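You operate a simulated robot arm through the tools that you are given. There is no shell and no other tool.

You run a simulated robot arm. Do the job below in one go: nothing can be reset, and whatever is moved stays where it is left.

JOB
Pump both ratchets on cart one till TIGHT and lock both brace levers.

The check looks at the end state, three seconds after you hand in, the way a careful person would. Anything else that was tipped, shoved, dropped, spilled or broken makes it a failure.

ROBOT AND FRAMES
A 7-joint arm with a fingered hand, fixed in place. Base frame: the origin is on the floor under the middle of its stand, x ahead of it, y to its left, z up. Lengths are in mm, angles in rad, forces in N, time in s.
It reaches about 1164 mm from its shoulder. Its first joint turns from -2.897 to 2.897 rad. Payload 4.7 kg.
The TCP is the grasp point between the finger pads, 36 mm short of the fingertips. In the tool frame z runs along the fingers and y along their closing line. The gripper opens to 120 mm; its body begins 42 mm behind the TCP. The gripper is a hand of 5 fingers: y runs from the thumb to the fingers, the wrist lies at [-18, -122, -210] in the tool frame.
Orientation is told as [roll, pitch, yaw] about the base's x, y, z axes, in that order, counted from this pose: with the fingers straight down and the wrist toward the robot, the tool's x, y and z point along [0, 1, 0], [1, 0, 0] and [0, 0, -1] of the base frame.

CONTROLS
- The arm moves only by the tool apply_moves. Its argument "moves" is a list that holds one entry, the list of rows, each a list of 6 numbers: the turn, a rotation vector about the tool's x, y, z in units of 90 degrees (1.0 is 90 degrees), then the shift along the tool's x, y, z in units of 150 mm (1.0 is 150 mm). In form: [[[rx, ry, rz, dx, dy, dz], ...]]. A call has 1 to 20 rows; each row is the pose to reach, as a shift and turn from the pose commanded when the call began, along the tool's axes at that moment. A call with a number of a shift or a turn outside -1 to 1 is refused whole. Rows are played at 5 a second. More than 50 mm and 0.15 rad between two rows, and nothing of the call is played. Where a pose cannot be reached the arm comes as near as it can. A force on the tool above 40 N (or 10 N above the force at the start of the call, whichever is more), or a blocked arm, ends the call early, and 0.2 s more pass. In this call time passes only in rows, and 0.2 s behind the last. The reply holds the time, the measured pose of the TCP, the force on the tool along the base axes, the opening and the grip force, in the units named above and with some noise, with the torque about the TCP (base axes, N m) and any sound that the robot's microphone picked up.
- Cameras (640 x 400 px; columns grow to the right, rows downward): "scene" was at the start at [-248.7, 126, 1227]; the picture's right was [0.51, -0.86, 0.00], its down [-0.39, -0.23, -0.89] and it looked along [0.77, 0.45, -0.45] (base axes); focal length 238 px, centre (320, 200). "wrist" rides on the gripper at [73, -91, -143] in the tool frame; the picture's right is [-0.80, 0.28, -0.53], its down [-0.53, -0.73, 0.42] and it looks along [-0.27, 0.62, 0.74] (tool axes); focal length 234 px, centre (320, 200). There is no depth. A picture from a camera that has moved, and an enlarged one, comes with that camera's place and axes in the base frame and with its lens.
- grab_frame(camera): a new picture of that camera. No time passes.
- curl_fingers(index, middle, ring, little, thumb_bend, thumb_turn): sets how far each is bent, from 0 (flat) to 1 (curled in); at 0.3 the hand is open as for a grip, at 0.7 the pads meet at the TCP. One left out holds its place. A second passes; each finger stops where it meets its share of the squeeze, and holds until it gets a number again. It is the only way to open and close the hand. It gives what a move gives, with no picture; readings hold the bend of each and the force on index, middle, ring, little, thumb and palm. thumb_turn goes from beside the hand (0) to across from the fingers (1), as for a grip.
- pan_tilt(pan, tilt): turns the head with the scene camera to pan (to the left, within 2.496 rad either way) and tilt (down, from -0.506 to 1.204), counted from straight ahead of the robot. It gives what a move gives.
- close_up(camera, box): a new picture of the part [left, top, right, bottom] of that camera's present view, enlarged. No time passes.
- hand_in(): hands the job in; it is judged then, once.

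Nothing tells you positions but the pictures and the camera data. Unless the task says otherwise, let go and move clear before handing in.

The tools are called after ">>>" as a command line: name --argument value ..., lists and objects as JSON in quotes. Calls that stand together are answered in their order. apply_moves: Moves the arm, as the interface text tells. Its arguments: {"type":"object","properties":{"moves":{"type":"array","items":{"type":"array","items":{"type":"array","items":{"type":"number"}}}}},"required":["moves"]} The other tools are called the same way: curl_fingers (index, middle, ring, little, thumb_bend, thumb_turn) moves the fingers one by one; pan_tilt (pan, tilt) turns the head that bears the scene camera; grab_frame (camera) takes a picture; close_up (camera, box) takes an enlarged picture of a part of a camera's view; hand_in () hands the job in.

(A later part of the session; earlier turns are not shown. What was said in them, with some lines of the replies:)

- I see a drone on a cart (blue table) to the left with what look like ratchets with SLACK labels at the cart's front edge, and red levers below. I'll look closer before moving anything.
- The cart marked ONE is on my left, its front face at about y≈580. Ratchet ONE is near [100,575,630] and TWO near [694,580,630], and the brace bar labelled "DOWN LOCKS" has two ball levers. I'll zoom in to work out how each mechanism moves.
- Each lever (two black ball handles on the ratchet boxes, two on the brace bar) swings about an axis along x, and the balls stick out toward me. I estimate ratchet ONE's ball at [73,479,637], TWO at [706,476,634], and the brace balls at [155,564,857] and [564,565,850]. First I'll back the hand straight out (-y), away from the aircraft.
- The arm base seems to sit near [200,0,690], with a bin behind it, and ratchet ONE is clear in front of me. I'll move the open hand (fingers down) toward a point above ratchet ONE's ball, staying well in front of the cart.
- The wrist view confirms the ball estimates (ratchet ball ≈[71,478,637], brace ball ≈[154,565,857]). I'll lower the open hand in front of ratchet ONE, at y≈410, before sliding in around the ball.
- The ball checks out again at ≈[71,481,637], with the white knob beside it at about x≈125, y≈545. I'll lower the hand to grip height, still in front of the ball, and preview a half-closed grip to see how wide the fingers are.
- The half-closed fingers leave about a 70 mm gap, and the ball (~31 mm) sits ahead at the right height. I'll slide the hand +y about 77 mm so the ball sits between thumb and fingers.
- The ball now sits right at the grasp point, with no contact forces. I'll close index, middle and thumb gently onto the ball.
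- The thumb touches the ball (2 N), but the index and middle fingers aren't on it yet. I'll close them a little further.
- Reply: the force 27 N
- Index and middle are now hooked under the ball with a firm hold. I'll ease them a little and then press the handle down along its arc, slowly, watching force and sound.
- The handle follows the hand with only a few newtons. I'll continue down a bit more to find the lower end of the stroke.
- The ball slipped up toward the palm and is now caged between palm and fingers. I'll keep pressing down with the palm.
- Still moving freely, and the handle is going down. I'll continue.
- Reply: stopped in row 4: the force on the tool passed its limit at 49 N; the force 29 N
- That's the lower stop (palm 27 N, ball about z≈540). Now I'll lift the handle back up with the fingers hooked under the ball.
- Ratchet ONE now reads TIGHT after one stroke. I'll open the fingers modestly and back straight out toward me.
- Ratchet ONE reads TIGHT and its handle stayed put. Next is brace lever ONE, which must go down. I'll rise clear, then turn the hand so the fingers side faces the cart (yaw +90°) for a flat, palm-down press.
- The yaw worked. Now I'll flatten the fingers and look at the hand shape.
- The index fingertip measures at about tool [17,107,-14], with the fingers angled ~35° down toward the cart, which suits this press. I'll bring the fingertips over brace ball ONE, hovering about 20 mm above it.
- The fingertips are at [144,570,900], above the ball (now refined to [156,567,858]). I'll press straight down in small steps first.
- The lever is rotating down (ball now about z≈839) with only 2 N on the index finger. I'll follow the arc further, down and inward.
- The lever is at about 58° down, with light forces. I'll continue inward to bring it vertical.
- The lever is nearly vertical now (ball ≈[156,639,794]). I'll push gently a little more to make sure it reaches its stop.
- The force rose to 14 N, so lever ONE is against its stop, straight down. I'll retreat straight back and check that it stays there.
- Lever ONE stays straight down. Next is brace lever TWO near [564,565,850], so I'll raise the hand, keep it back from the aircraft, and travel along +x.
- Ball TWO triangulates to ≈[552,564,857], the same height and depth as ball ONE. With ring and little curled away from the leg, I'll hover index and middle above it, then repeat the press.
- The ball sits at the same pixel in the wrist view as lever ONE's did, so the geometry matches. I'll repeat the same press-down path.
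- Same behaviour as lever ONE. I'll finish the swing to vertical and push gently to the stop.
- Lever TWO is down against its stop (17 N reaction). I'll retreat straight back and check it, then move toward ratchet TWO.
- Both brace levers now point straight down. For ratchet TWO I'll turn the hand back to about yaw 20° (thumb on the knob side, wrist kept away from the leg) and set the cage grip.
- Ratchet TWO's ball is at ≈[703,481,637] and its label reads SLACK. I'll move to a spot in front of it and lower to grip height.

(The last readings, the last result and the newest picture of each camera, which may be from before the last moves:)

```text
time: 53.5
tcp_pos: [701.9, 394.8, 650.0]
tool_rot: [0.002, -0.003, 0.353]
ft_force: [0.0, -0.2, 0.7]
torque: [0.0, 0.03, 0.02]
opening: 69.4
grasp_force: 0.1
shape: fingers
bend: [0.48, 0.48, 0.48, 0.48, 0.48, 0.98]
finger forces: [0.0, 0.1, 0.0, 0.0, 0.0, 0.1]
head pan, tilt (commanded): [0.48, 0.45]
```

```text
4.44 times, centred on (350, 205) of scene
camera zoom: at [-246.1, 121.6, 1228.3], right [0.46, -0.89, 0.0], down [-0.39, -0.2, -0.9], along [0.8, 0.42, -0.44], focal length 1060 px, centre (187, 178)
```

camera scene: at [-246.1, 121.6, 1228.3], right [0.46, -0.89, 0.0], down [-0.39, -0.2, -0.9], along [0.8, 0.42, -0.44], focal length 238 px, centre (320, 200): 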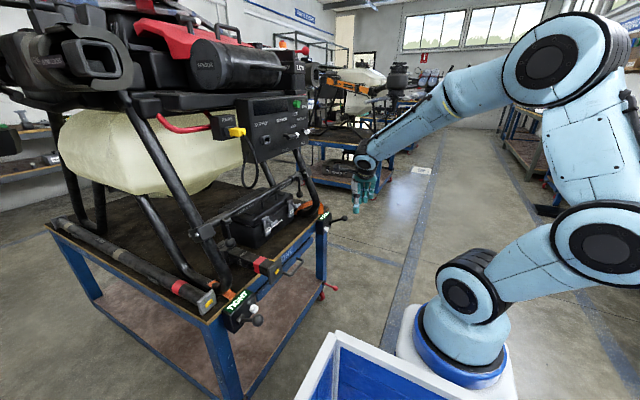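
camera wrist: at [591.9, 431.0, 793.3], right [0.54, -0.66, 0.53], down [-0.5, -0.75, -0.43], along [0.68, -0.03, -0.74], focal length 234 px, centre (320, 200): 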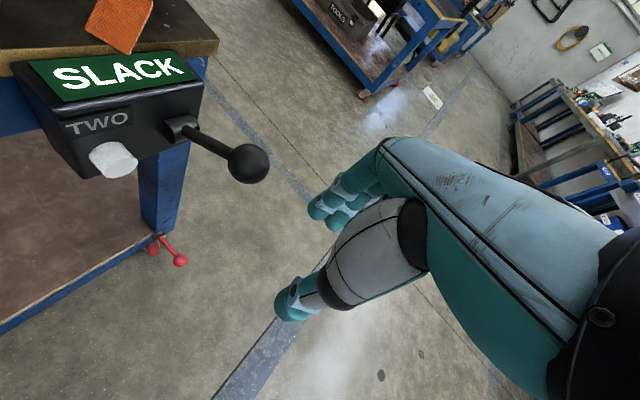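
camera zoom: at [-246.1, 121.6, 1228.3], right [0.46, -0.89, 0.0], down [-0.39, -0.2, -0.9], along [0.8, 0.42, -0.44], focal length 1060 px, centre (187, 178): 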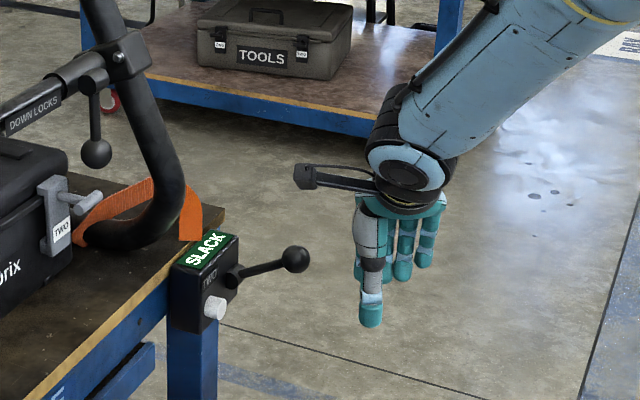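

Everything lines up. I'll slide the cage around the ball: first sideways a little, then straight along the open slot.

>>> apply_moves --moves '[[[0, 0, 0, 0, 0.1, 0], [0, 0, 0, 0, 0.203, 0], [0, 0, 0, 0.11, 0.203, 0], [0, 0, 0, 0.22, 0.203, 0], [0, 0, 0, 0.33, 0.203, 0], [0, 0, 0, 0.44, 0.203, 0], [0, 0, 0, 0.545, 0.203, 0]]]'

>>> grab_frame --camera "wrist"

>>> close_up --camera "scene" --box '[290, 160, 410, 250]'

```text
time: 55.1
tcp_pos: [704.4, 480.0, 650.6]
tool_rot: [0.0, -0.004, 0.35]
ft_force: [0.1, -0.4, -0.7]
torque: [-0.04, 0.01, -0.02]
opening: 69.4
grasp_force: 0.0
shape: fingers
bend: [0.48, 0.48, 0.48, 0.48, 0.48, 0.98]
finger forces: [0.0, 0.0, 0.0, 0.0, 0.1, 0.1]
head pan, tilt (commanded): [0.48, 0.45]
```

```text
taken
camera wrist: at [592.8, 518.2, 793.5], right [0.54, -0.66, 0.53], down [-0.5, -0.75, -0.43], along [0.68, -0.04, -0.74], focal length 234 px, centre (320, 200)
```

wrist: 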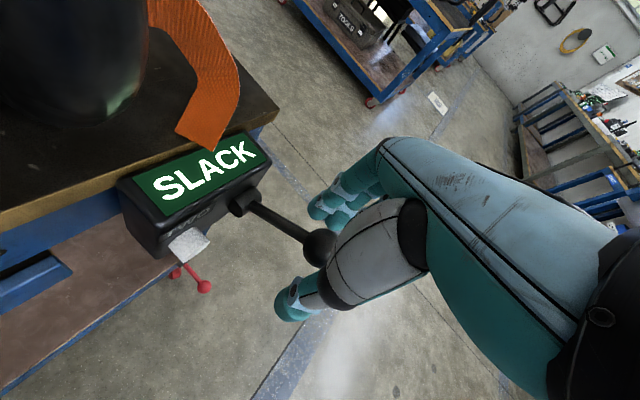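

```text
4.44 times, centred on (350, 205) of scene
camera zoom: at [-246.0, 121.7, 1228.3], right [0.46, -0.89, 0.0], down [-0.39, -0.2, -0.9], along [0.8, 0.42, -0.44], focal length 1060 px, centre (187, 178)
```

zoom: 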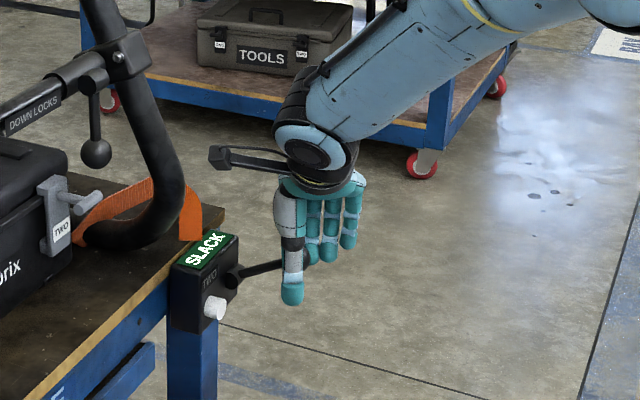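

The ball is in the same place in the grip as it was on ratchet ONE. I'll close to the same caging grip.

>>> curl_fingers --index 0.7 --middle 0.7 --ring 0.6 --little 0.55 --thumb_bend 0.66

>>> close_up --camera "wrist" --box '[200, 140, 420, 310]'

>>> close_up --camera "scene" --box '[320, 190, 390, 240]'

```text
time: 56.1
tcp_pos: [704.5, 481.5, 650.8]
tool_rot: [0.0, 0.0, 0.35]
ft_force: [-4.2, -1.8, -2.2]
torque: [0.04, 0.05, 0.02]
opening: 17.3
grasp_force: 3.2
shape: fingers
bend: [0.69, 0.7, 0.6, 0.55, 0.63, 0.97]
finger forces: [1.4, 0.0, 0.0, 0.0, 5.3, 0.0]
head pan, tilt (commanded): [0.48, 0.45]
```

```text
2.35 times, centred on (310, 225) of wrist
camera zoom: at [592.7, 518.0, 793.2], right [0.54, -0.66, 0.53], down [-0.5, -0.75, -0.43], along [0.68, -0.04, -0.74], focal length 551 px, centre (344, 141)
```

zoom: 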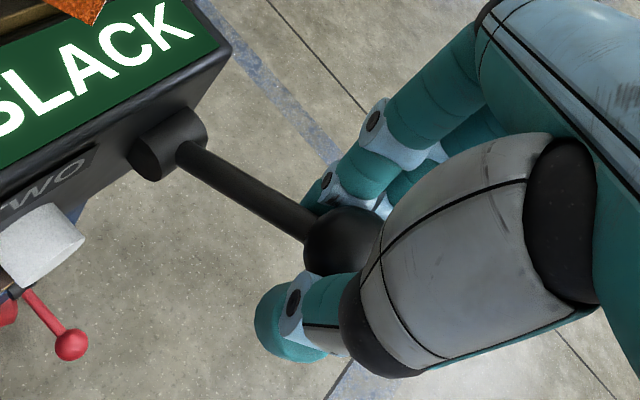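

```text
8.00 times, centred on (355, 215) of scene
camera zoom: at [-246.1, 121.7, 1228.3], right [0.46, -0.89, 0.0], down [-0.39, -0.2, -0.9], along [0.8, 0.42, -0.44], focal length 1908 px, centre (40, 80)
```

zoom: 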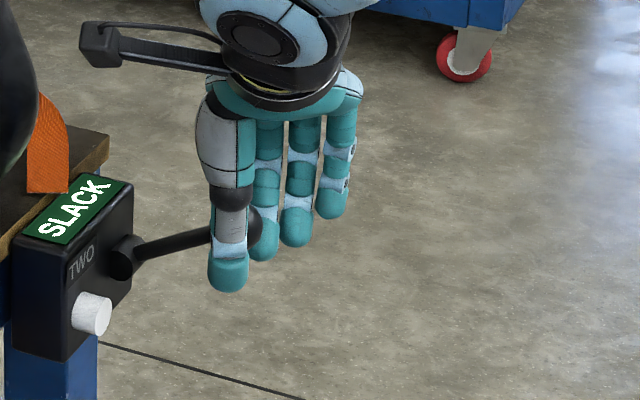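

The cage is set. I'll do the down-stroke along the arc, slowing near the lower stop.

>>> apply_moves --moves '[[[0, 0, 0, -0.025, -0.009, 0.06], [0, 0, 0, -0.044, -0.016, 0.12], [0, 0, 0, -0.056, -0.021, 0.18], [0, 0, 0, -0.06, -0.022, 0.24], [0, 0, 0, -0.06, -0.022, 0.3], [0, 0, 0, -0.05, -0.018, 0.36], [0, 0, 0, -0.044, -0.016, 0.42], [0, 0, 0, -0.031, -0.011, 0.48], [0, 0, 0, -0.025, -0.009, 0.54], [0, 0, 0, -0.013, -0.005, 0.6], [0, 0, 0, -0.006, -0.002, 0.66], [0, 0, 0, 0, 0, 0.72], [0, 0, 0, 0, 0, 0.78]]]'

>>> close_up --camera "scene" --box '[310, 170, 400, 250]'

>>> grab_frame --camera "wrist"

```text
time: 58.9
tcp_pos: [705.4, 481.3, 534.1]
tool_rot: [-0.002, -0.004, 0.351]
ft_force: [0.1, 0.4, 0.6]
torque: [0.0, 0.03, 0.0]
opening: 10.2
grasp_force: 0.2
shape: fingers
bend: [0.7, 0.7, 0.6, 0.55, 0.66, 0.97]
finger forces: [0.0, 0.0, 0.0, 0.0, 0.0, 0.4]
head pan, tilt (commanded): [0.48, 0.45]
```

```text
5.00 times, centred on (355, 210) of scene
camera zoom: at [-246.0, 121.7, 1228.3], right [0.46, -0.89, 0.0], down [-0.39, -0.2, -0.9], along [0.8, 0.42, -0.44], focal length 1193 px, centre (145, 150)
```

zoom: 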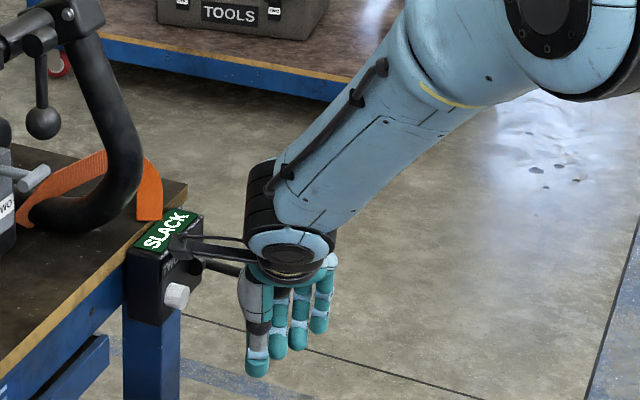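

```text
taken
camera wrist: at [592.9, 518.4, 676.6], right [0.54, -0.66, 0.53], down [-0.5, -0.75, -0.43], along [0.68, -0.04, -0.74], focal length 234 px, centre (320, 200)
```

wrist: 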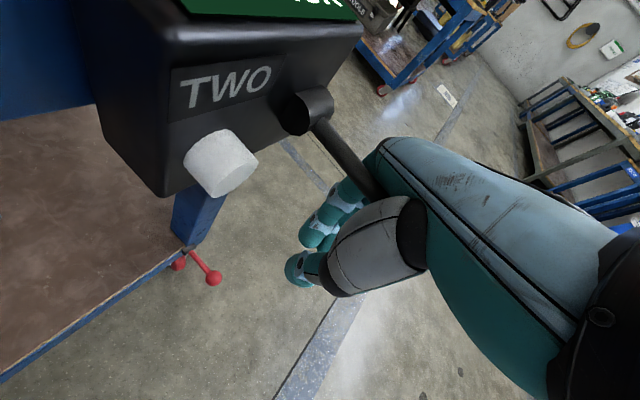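

>>> apply_moves --moves '[[[0, 0, 0, 0, 0, 0.025], [0, 0, 0, 0.003, 0.001, 0.05], [0, 0, 0, 0.006, 0.002, 0.075], [0, 0, 0, 0.009, 0.003, 0.1], [0, 0, 0, 0.01, 0.004, 0.12], [0, 0, 0, 0.012, 0.004, 0.135], [0, 0, 0, 0.012, 0.004, 0.15]]]'

>>> close_up --camera "scene" --box '[310, 170, 400, 250]'

```text
time: 60.5
tcp_pos: [705.9, 484.3, 512.2]
tool_rot: [0.003, -0.006, 0.352]
ft_force: [-0.7, -2.6, 9.8]
torque: [0.24, -0.03, -0.02]
opening: 10.2
grasp_force: 4.3
shape: fingers
bend: [0.7, 0.7, 0.6, 0.55, 0.66, 0.97]
finger forces: [0.0, 0.1, 0.0, 0.0, 0.7, 8.2]
head pan, tilt (commanded): [0.48, 0.45]
```

```text
5.00 times, centred on (355, 210) of scene
camera zoom: at [-246.3, 121.4, 1228.2], right [0.46, -0.89, 0.0], down [-0.39, -0.2, -0.9], along [0.8, 0.42, -0.44], focal length 1193 px, centre (145, 150)
```

zoom: 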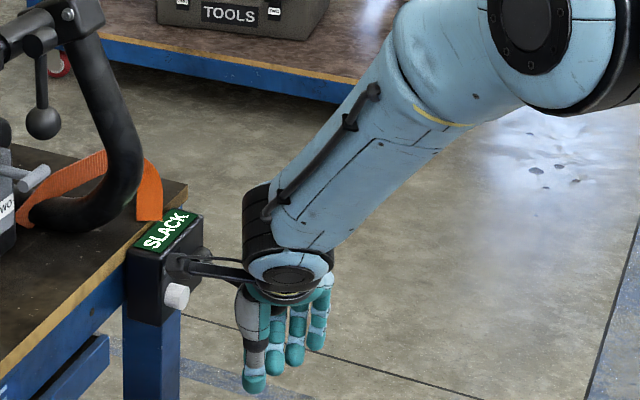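

That's the lower stop, and the label still reads SLACK. Now the up-stroke.

>>> apply_moves --moves '[[[0, 0, 0, -0.01, -0.004, -0.06], [0, 0, 0, -0.02, -0.007, -0.12], [0, 0, 0, -0.03, -0.011, -0.18], [0, 0, 0, -0.035, -0.013, -0.24], [0, 0, 0, -0.04, -0.015, -0.3], [0, 0, 0, -0.05, -0.018, -0.36], [0, 0, 0, -0.06, -0.022, -0.42], [0, 0, 0, -0.07, -0.025, -0.48], [0, 0, 0, -0.075, -0.027, -0.54], [0, 0, 0, -0.075, -0.027, -0.6], [0, 0, 0, -0.065, -0.024, -0.66], [0, 0, 0, -0.055, -0.02, -0.72], [0, 0, 0, -0.045, -0.016, -0.78], [0, 0, 0, -0.035, -0.013, -0.84]]]'

>>> close_up --camera "scene" --box '[310, 170, 400, 250]'

>>> grab_frame --camera "wrist"

```text
time: 63.5
tcp_pos: [704.3, 475.0, 637.5]
tool_rot: [0.0, -0.001, 0.351]
ft_force: [-1.2, -0.8, -2.3]
torque: [-0.01, -0.06, 0.03]
opening: 12.0
grasp_force: 1.2
shape: fingers
bend: [0.7, 0.7, 0.6, 0.55, 0.65, 0.97]
finger forces: [0.1, 0.1, 0.0, 0.0, 2.5, 0.0]
head pan, tilt (commanded): [0.48, 0.45]
```

```text
5.00 times, centred on (355, 210) of scene
camera zoom: at [-246.0, 121.7, 1228.3], right [0.46, -0.89, 0.0], down [-0.39, -0.2, -0.9], along [0.8, 0.42, -0.44], focal length 1193 px, centre (145, 150)
```

zoom: 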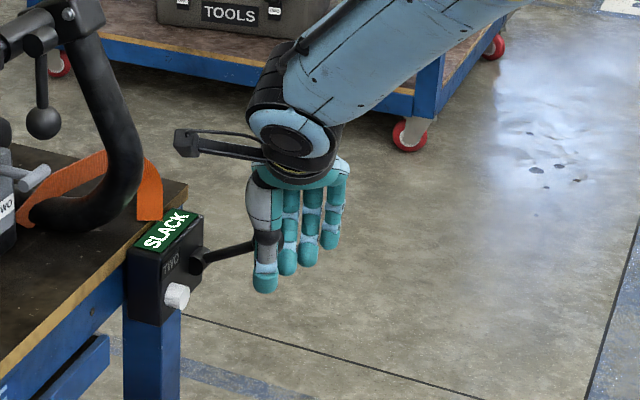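

```text
taken
camera wrist: at [592.3, 514.1, 779.7], right [0.54, -0.66, 0.53], down [-0.5, -0.75, -0.43], along [0.68, -0.04, -0.74], focal length 234 px, centre (320, 200)
```

wrist: 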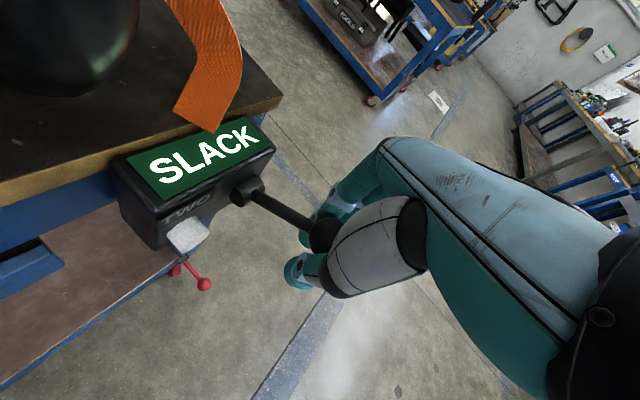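

Still SLACK, so more pumping is needed. I'll first lift a bit higher to make sure the handle reaches its upper stop.

>>> apply_moves --moves '[[[0, 0, 0, 0.006, 0.002, -0.03], [0, 0, 0, 0.012, 0.004, -0.06], [0, 0, 0, 0.018, 0.006, -0.09], [0, 0, 0, 0.024, 0.009, -0.12]]]'

>>> grab_frame --camera "wrist"

```text
time: 64.5
tcp_pos: [703.3, 479.9, 653.0]
tool_rot: [0.001, -0.003, 0.351]
ft_force: [-3.0, 0.2, -8.7]
torque: [-0.06, -0.03, 0.02]
opening: 19.3
grasp_force: 4.1
shape: fingers
bend: [0.67, 0.7, 0.6, 0.55, 0.63, 0.97]
finger forces: [3.5, 0.0, 0.0, 0.0, 5.3, 0.0]
head pan, tilt (commanded): [0.48, 0.45]
```

```text
taken
camera wrist: at [592.2, 518.0, 796.8], right [0.54, -0.66, 0.53], down [-0.5, -0.75, -0.42], along [0.68, -0.04, -0.74], focal length 234 px, centre (320, 200)
```

wrist: 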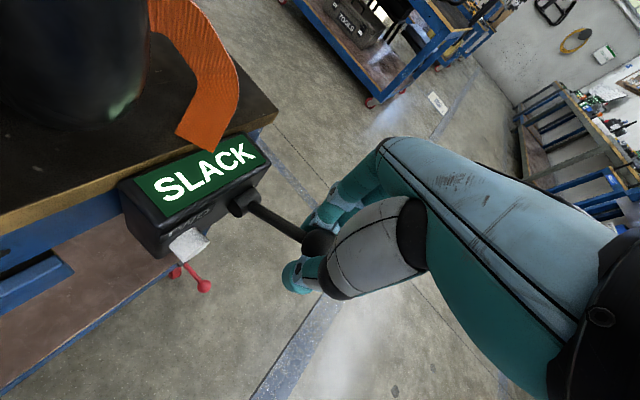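

Upper stop confirmed. Second stroke: down to the lower stop, then back up.

>>> apply_moves --moves '[[[0, 0, 0, -0.025, -0.009, 0.06], [0, 0, 0, -0.044, -0.016, 0.12], [0, 0, 0, -0.056, -0.021, 0.18], [0, 0, 0, -0.06, -0.022, 0.24], [0, 0, 0, -0.06, -0.022, 0.3], [0, 0, 0, -0.05, -0.018, 0.36], [0, 0, 0, -0.044, -0.016, 0.42], [0, 0, 0, -0.031, -0.011, 0.48], [0, 0, 0, -0.025, -0.009, 0.54], [0, 0, 0, -0.013, -0.005, 0.6], [0, 0, 0, -0.006, -0.002, 0.66], [0, 0, 0, 0, 0, 0.72], [0, 0, 0, 0, 0, 0.78], [0, 0, 0, 0.003, 0.001, 0.82], [0, 0, 0, 0.006, 0.002, 0.85], [0, 0, 0, 0.01, 0.003, 0.88], [0, 0, 0, 0.012, 0.004, 0.9], [0, 0, 0, 0.012, 0.004, 0.92], [0, 0, 0, 0.014, 0.005, 0.94]]]'

>>> close_up --camera "scene" --box '[310, 170, 400, 250]'

```text
time: 68.5
tcp_pos: [704.6, 482.2, 513.9]
tool_rot: [0.001, -0.004, 0.351]
ft_force: [-0.6, -0.5, 1.4]
torque: [0.03, -0.02, 0.0]
opening: 10.4
grasp_force: 1.2
shape: fingers
bend: [0.7, 0.7, 0.6, 0.55, 0.66, 0.97]
finger forces: [0.1, 0.0, 0.0, 0.0, 0.0, 1.4]
head pan, tilt (commanded): [0.48, 0.45]
```

```text
5.00 times, centred on (355, 210) of scene
camera zoom: at [-246.1, 121.6, 1228.3], right [0.46, -0.89, 0.0], down [-0.39, -0.2, -0.9], along [0.8, 0.42, -0.44], focal length 1193 px, centre (145, 150)
```

zoom: 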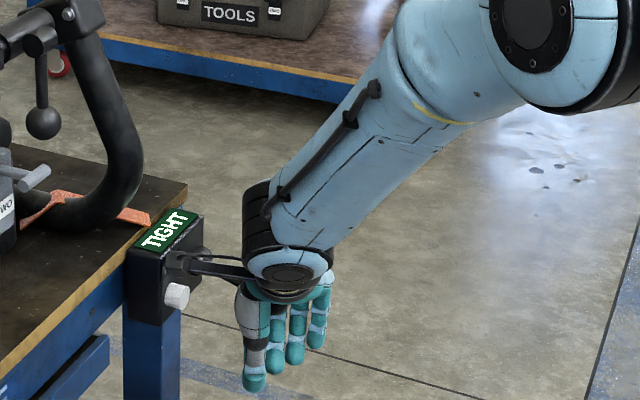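

Ratchet TWO now reads TIGHT, and its strap is pulled snug. I'll raise the handle back up as I did on ONE, then release.

>>> apply_moves --moves '[[[0, 0, 0, -0.01, -0.004, -0.06], [0, 0, 0, -0.02, -0.007, -0.12], [0, 0, 0, -0.03, -0.011, -0.18], [0, 0, 0, -0.035, -0.013, -0.24], [0, 0, 0, -0.04, -0.015, -0.3], [0, 0, 0, -0.05, -0.018, -0.36], [0, 0, 0, -0.06, -0.022, -0.42], [0, 0, 0, -0.07, -0.025, -0.48], [0, 0, 0, -0.075, -0.027, -0.54], [0, 0, 0, -0.075, -0.027, -0.6], [0, 0, 0, -0.065, -0.024, -0.66], [0, 0, 0, -0.055, -0.02, -0.72], [0, 0, 0, -0.045, -0.016, -0.78], [0, 0, 0, -0.03, -0.011, -0.84]]]'

>>> grab_frame --camera "wrist"

```text
time: 71.5
tcp_pos: [705.2, 478.2, 640.3]
tool_rot: [0.0, -0.002, 0.351]
ft_force: [-3.3, -0.9, -4.6]
torque: [-0.01, -0.09, 0.0]
opening: 13.2
grasp_force: 2.2
shape: fingers
bend: [0.7, 0.7, 0.6, 0.55, 0.64, 0.97]
finger forces: [0.4, 0.0, 0.0, 0.0, 3.7, 0.0]
head pan, tilt (commanded): [0.48, 0.45]
```

```text
taken
camera wrist: at [592.3, 515.5, 782.7], right [0.54, -0.66, 0.53], down [-0.5, -0.75, -0.43], along [0.68, -0.04, -0.74], focal length 234 px, centre (320, 200)
```

wrist: 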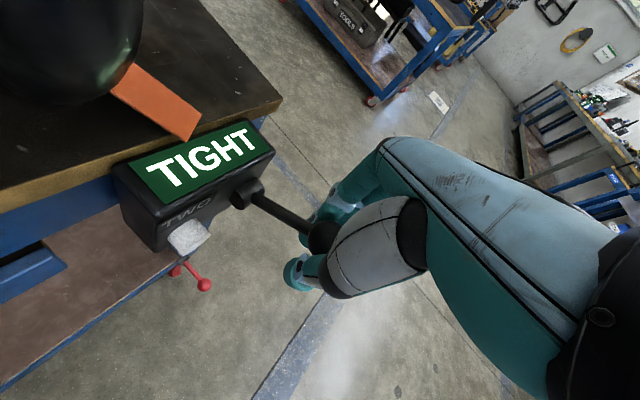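

Still TIGHT with the handle up. I'll open the fingers and back out along the same slot.

>>> curl_fingers --index 0.48 --middle 0.48 --ring 0.48 --little 0.48 --thumb_bend 0.48

>>> apply_moves --moves '[[[0, 0, 0, -0.05, 0, -0.06], [0, 0, 0, -0.2, 0, -0.06], [0, 0, 0, -0.4, 0, -0.06], [0, 0, 0, -0.6, 0, -0.06], [0, 0, 0, -0.8, 0, -0.06]]]'

>>> grab_frame --camera "wrist"

>>> grab_frame --camera "scene"

```text
time: 72.5
tcp_pos: [705.0, 478.0, 639.7]
tool_rot: [0.0, -0.002, 0.35]
ft_force: [0.0, 0.0, -0.5]
torque: [0.01, 0.0, -0.02]
opening: 68.8
grasp_force: 0.1
shape: fingers
bend: [0.48, 0.48, 0.48, 0.48, 0.48, 0.97]
finger forces: [0.0, 0.0, 0.0, 0.0, 0.1, 0.1]
head pan, tilt (commanded): [0.48, 0.45]
```

```text
time: 73.7
tcp_pos: [743.7, 366.0, 648.1]
tool_rot: [0.0, 0.0, 0.352]
ft_force: [-0.1, 0.6, -0.5]
torque: [-0.04, 0.01, -0.02]
opening: 68.5
grasp_force: 0.0
shape: fingers
bend: [0.48, 0.48, 0.48, 0.48, 0.48, 0.98]
finger forces: [0.1, 0.0, 0.0, 0.0, 0.0, 0.0]
head pan, tilt (commanded): [0.48, 0.45]
```

```text
taken
camera wrist: at [633.7, 403.5, 791.4], right [0.54, -0.66, 0.53], down [-0.5, -0.75, -0.43], along [0.68, -0.04, -0.74], focal length 234 px, centre (320, 200)
```

wrist: 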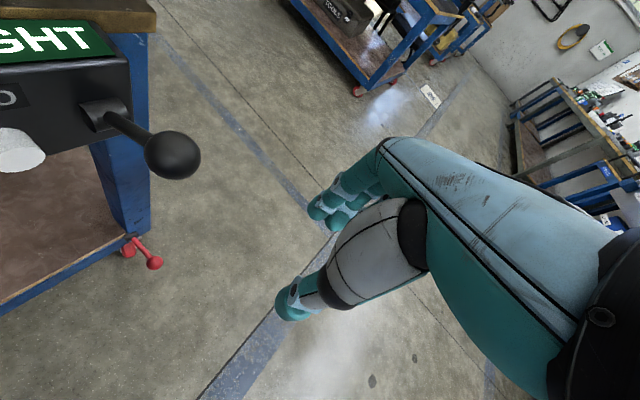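

```text
taken
camera scene: at [-246.1, 121.5, 1228.3], right [0.46, -0.89, 0.0], down [-0.39, -0.2, -0.9], along [0.8, 0.42, -0.44], focal length 238 px, centre (320, 200)
```

scene: 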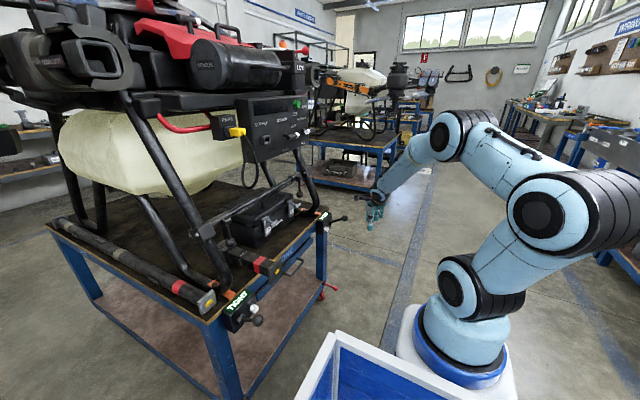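

Hand is clear. I'll raise it out of the way, then inspect all four items up close.

>>> apply_moves --moves '[[[0, 0, 0, -0.1, 0, -0.2], [0, 0, 0, -0.2, 0, -0.4], [0, 0, 0, -0.2, 0, -0.6], [0, 0, 0, -0.2, 0, -0.8], [0, 0, 0, -0.2, 0, -1]]]'

>>> close_up --camera "scene" --box '[200, 180, 360, 280]'

>>> close_up --camera "scene" --box '[200, 270, 280, 340]'

>>> close_up --camera "scene" --box '[280, 160, 370, 240]'

>>> close_up --camera "scene" --box '[140, 60, 320, 190]'

```text
time: 74.9
tcp_pos: [756.0, 336.9, 796.9]
tool_rot: [0.0, 0.001, 0.351]
ft_force: [0.4, -0.6, 0.0]
torque: [0.0, 0.02, 0.0]
opening: 68.7
grasp_force: 0.1
shape: fingers
bend: [0.48, 0.48, 0.48, 0.48, 0.48, 0.98]
finger forces: [0.0, 0.0, 0.0, 0.0, 0.1, 0.0]
head pan, tilt (commanded): [0.48, 0.45]
```

```text
4.00 times, centred on (280, 230) of scene
camera zoom: at [-245.9, 121.7, 1228.3], right [0.46, -0.89, 0.0], down [-0.39, -0.2, -0.9], along [0.8, 0.42, -0.44], focal length 954 px, centre (480, 80)
```

zoom: 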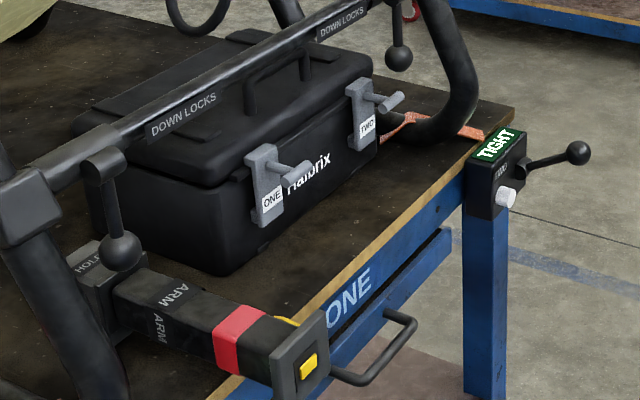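

```text
5.71 times, centred on (240, 305) of scene
camera zoom: at [-245.9, 121.7, 1228.3], right [0.46, -0.89, 0.0], down [-0.39, -0.2, -0.9], along [0.8, 0.42, -0.44], focal length 1363 px, centre (777, -400)
```

zoom: 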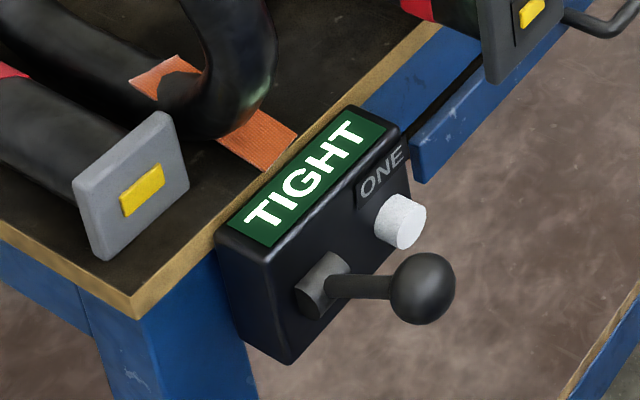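

```text
5.00 times, centred on (325, 200) of scene
camera zoom: at [-245.9, 121.7, 1228.3], right [0.46, -0.89, 0.0], down [-0.39, -0.2, -0.9], along [0.8, 0.42, -0.44], focal length 1193 px, centre (295, 200)
```

zoom: 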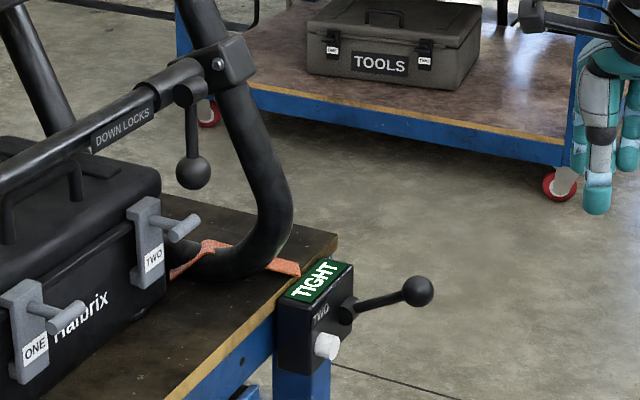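

```text
3.08 times, centred on (230, 125) of scene
camera zoom: at [-245.9, 121.7, 1228.3], right [0.46, -0.89, 0.0], down [-0.39, -0.2, -0.9], along [0.8, 0.42, -0.44], focal length 734 px, centre (597, 431)
```

zoom: 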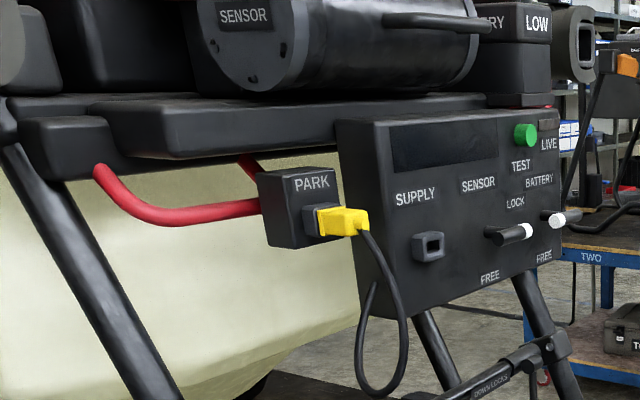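

All four items check out. Ratchets ONE and TWO both read TIGHT with their handles up, both brace levers hang straight down as "DOWN LOCKS" says, and the plug, toggles, release knobs and case look undisturbed. The hand is clear and empty, so I'm handing in.

>>> hand_in

```text
The job is handed in.
```

On cart one, both ratchets now read TIGHT and both brace levers are locked down. I've handed the job in, but no verdict has come back yet.

- **Ratchets:** ONE went tight after one full stroke and TWO after two. I left both handles in the up position, and the labels still read TIGHT after I let go.
- **Brace levers:** each one went down to its stop, which matches the "DOWN LOCKS" label on the bar, and stayed there after I backed off.
- **Everything else:** in the last close-ups, the release knobs, the panel switches, the yellow plug and its cable, and the case looked undisturbed. One press on ratchet ONE's handle reached 49 N at its lower stop and the arm stopped itself. I saw no sign that the cart or anything on it moved.

The hand is empty and clear of the cart.
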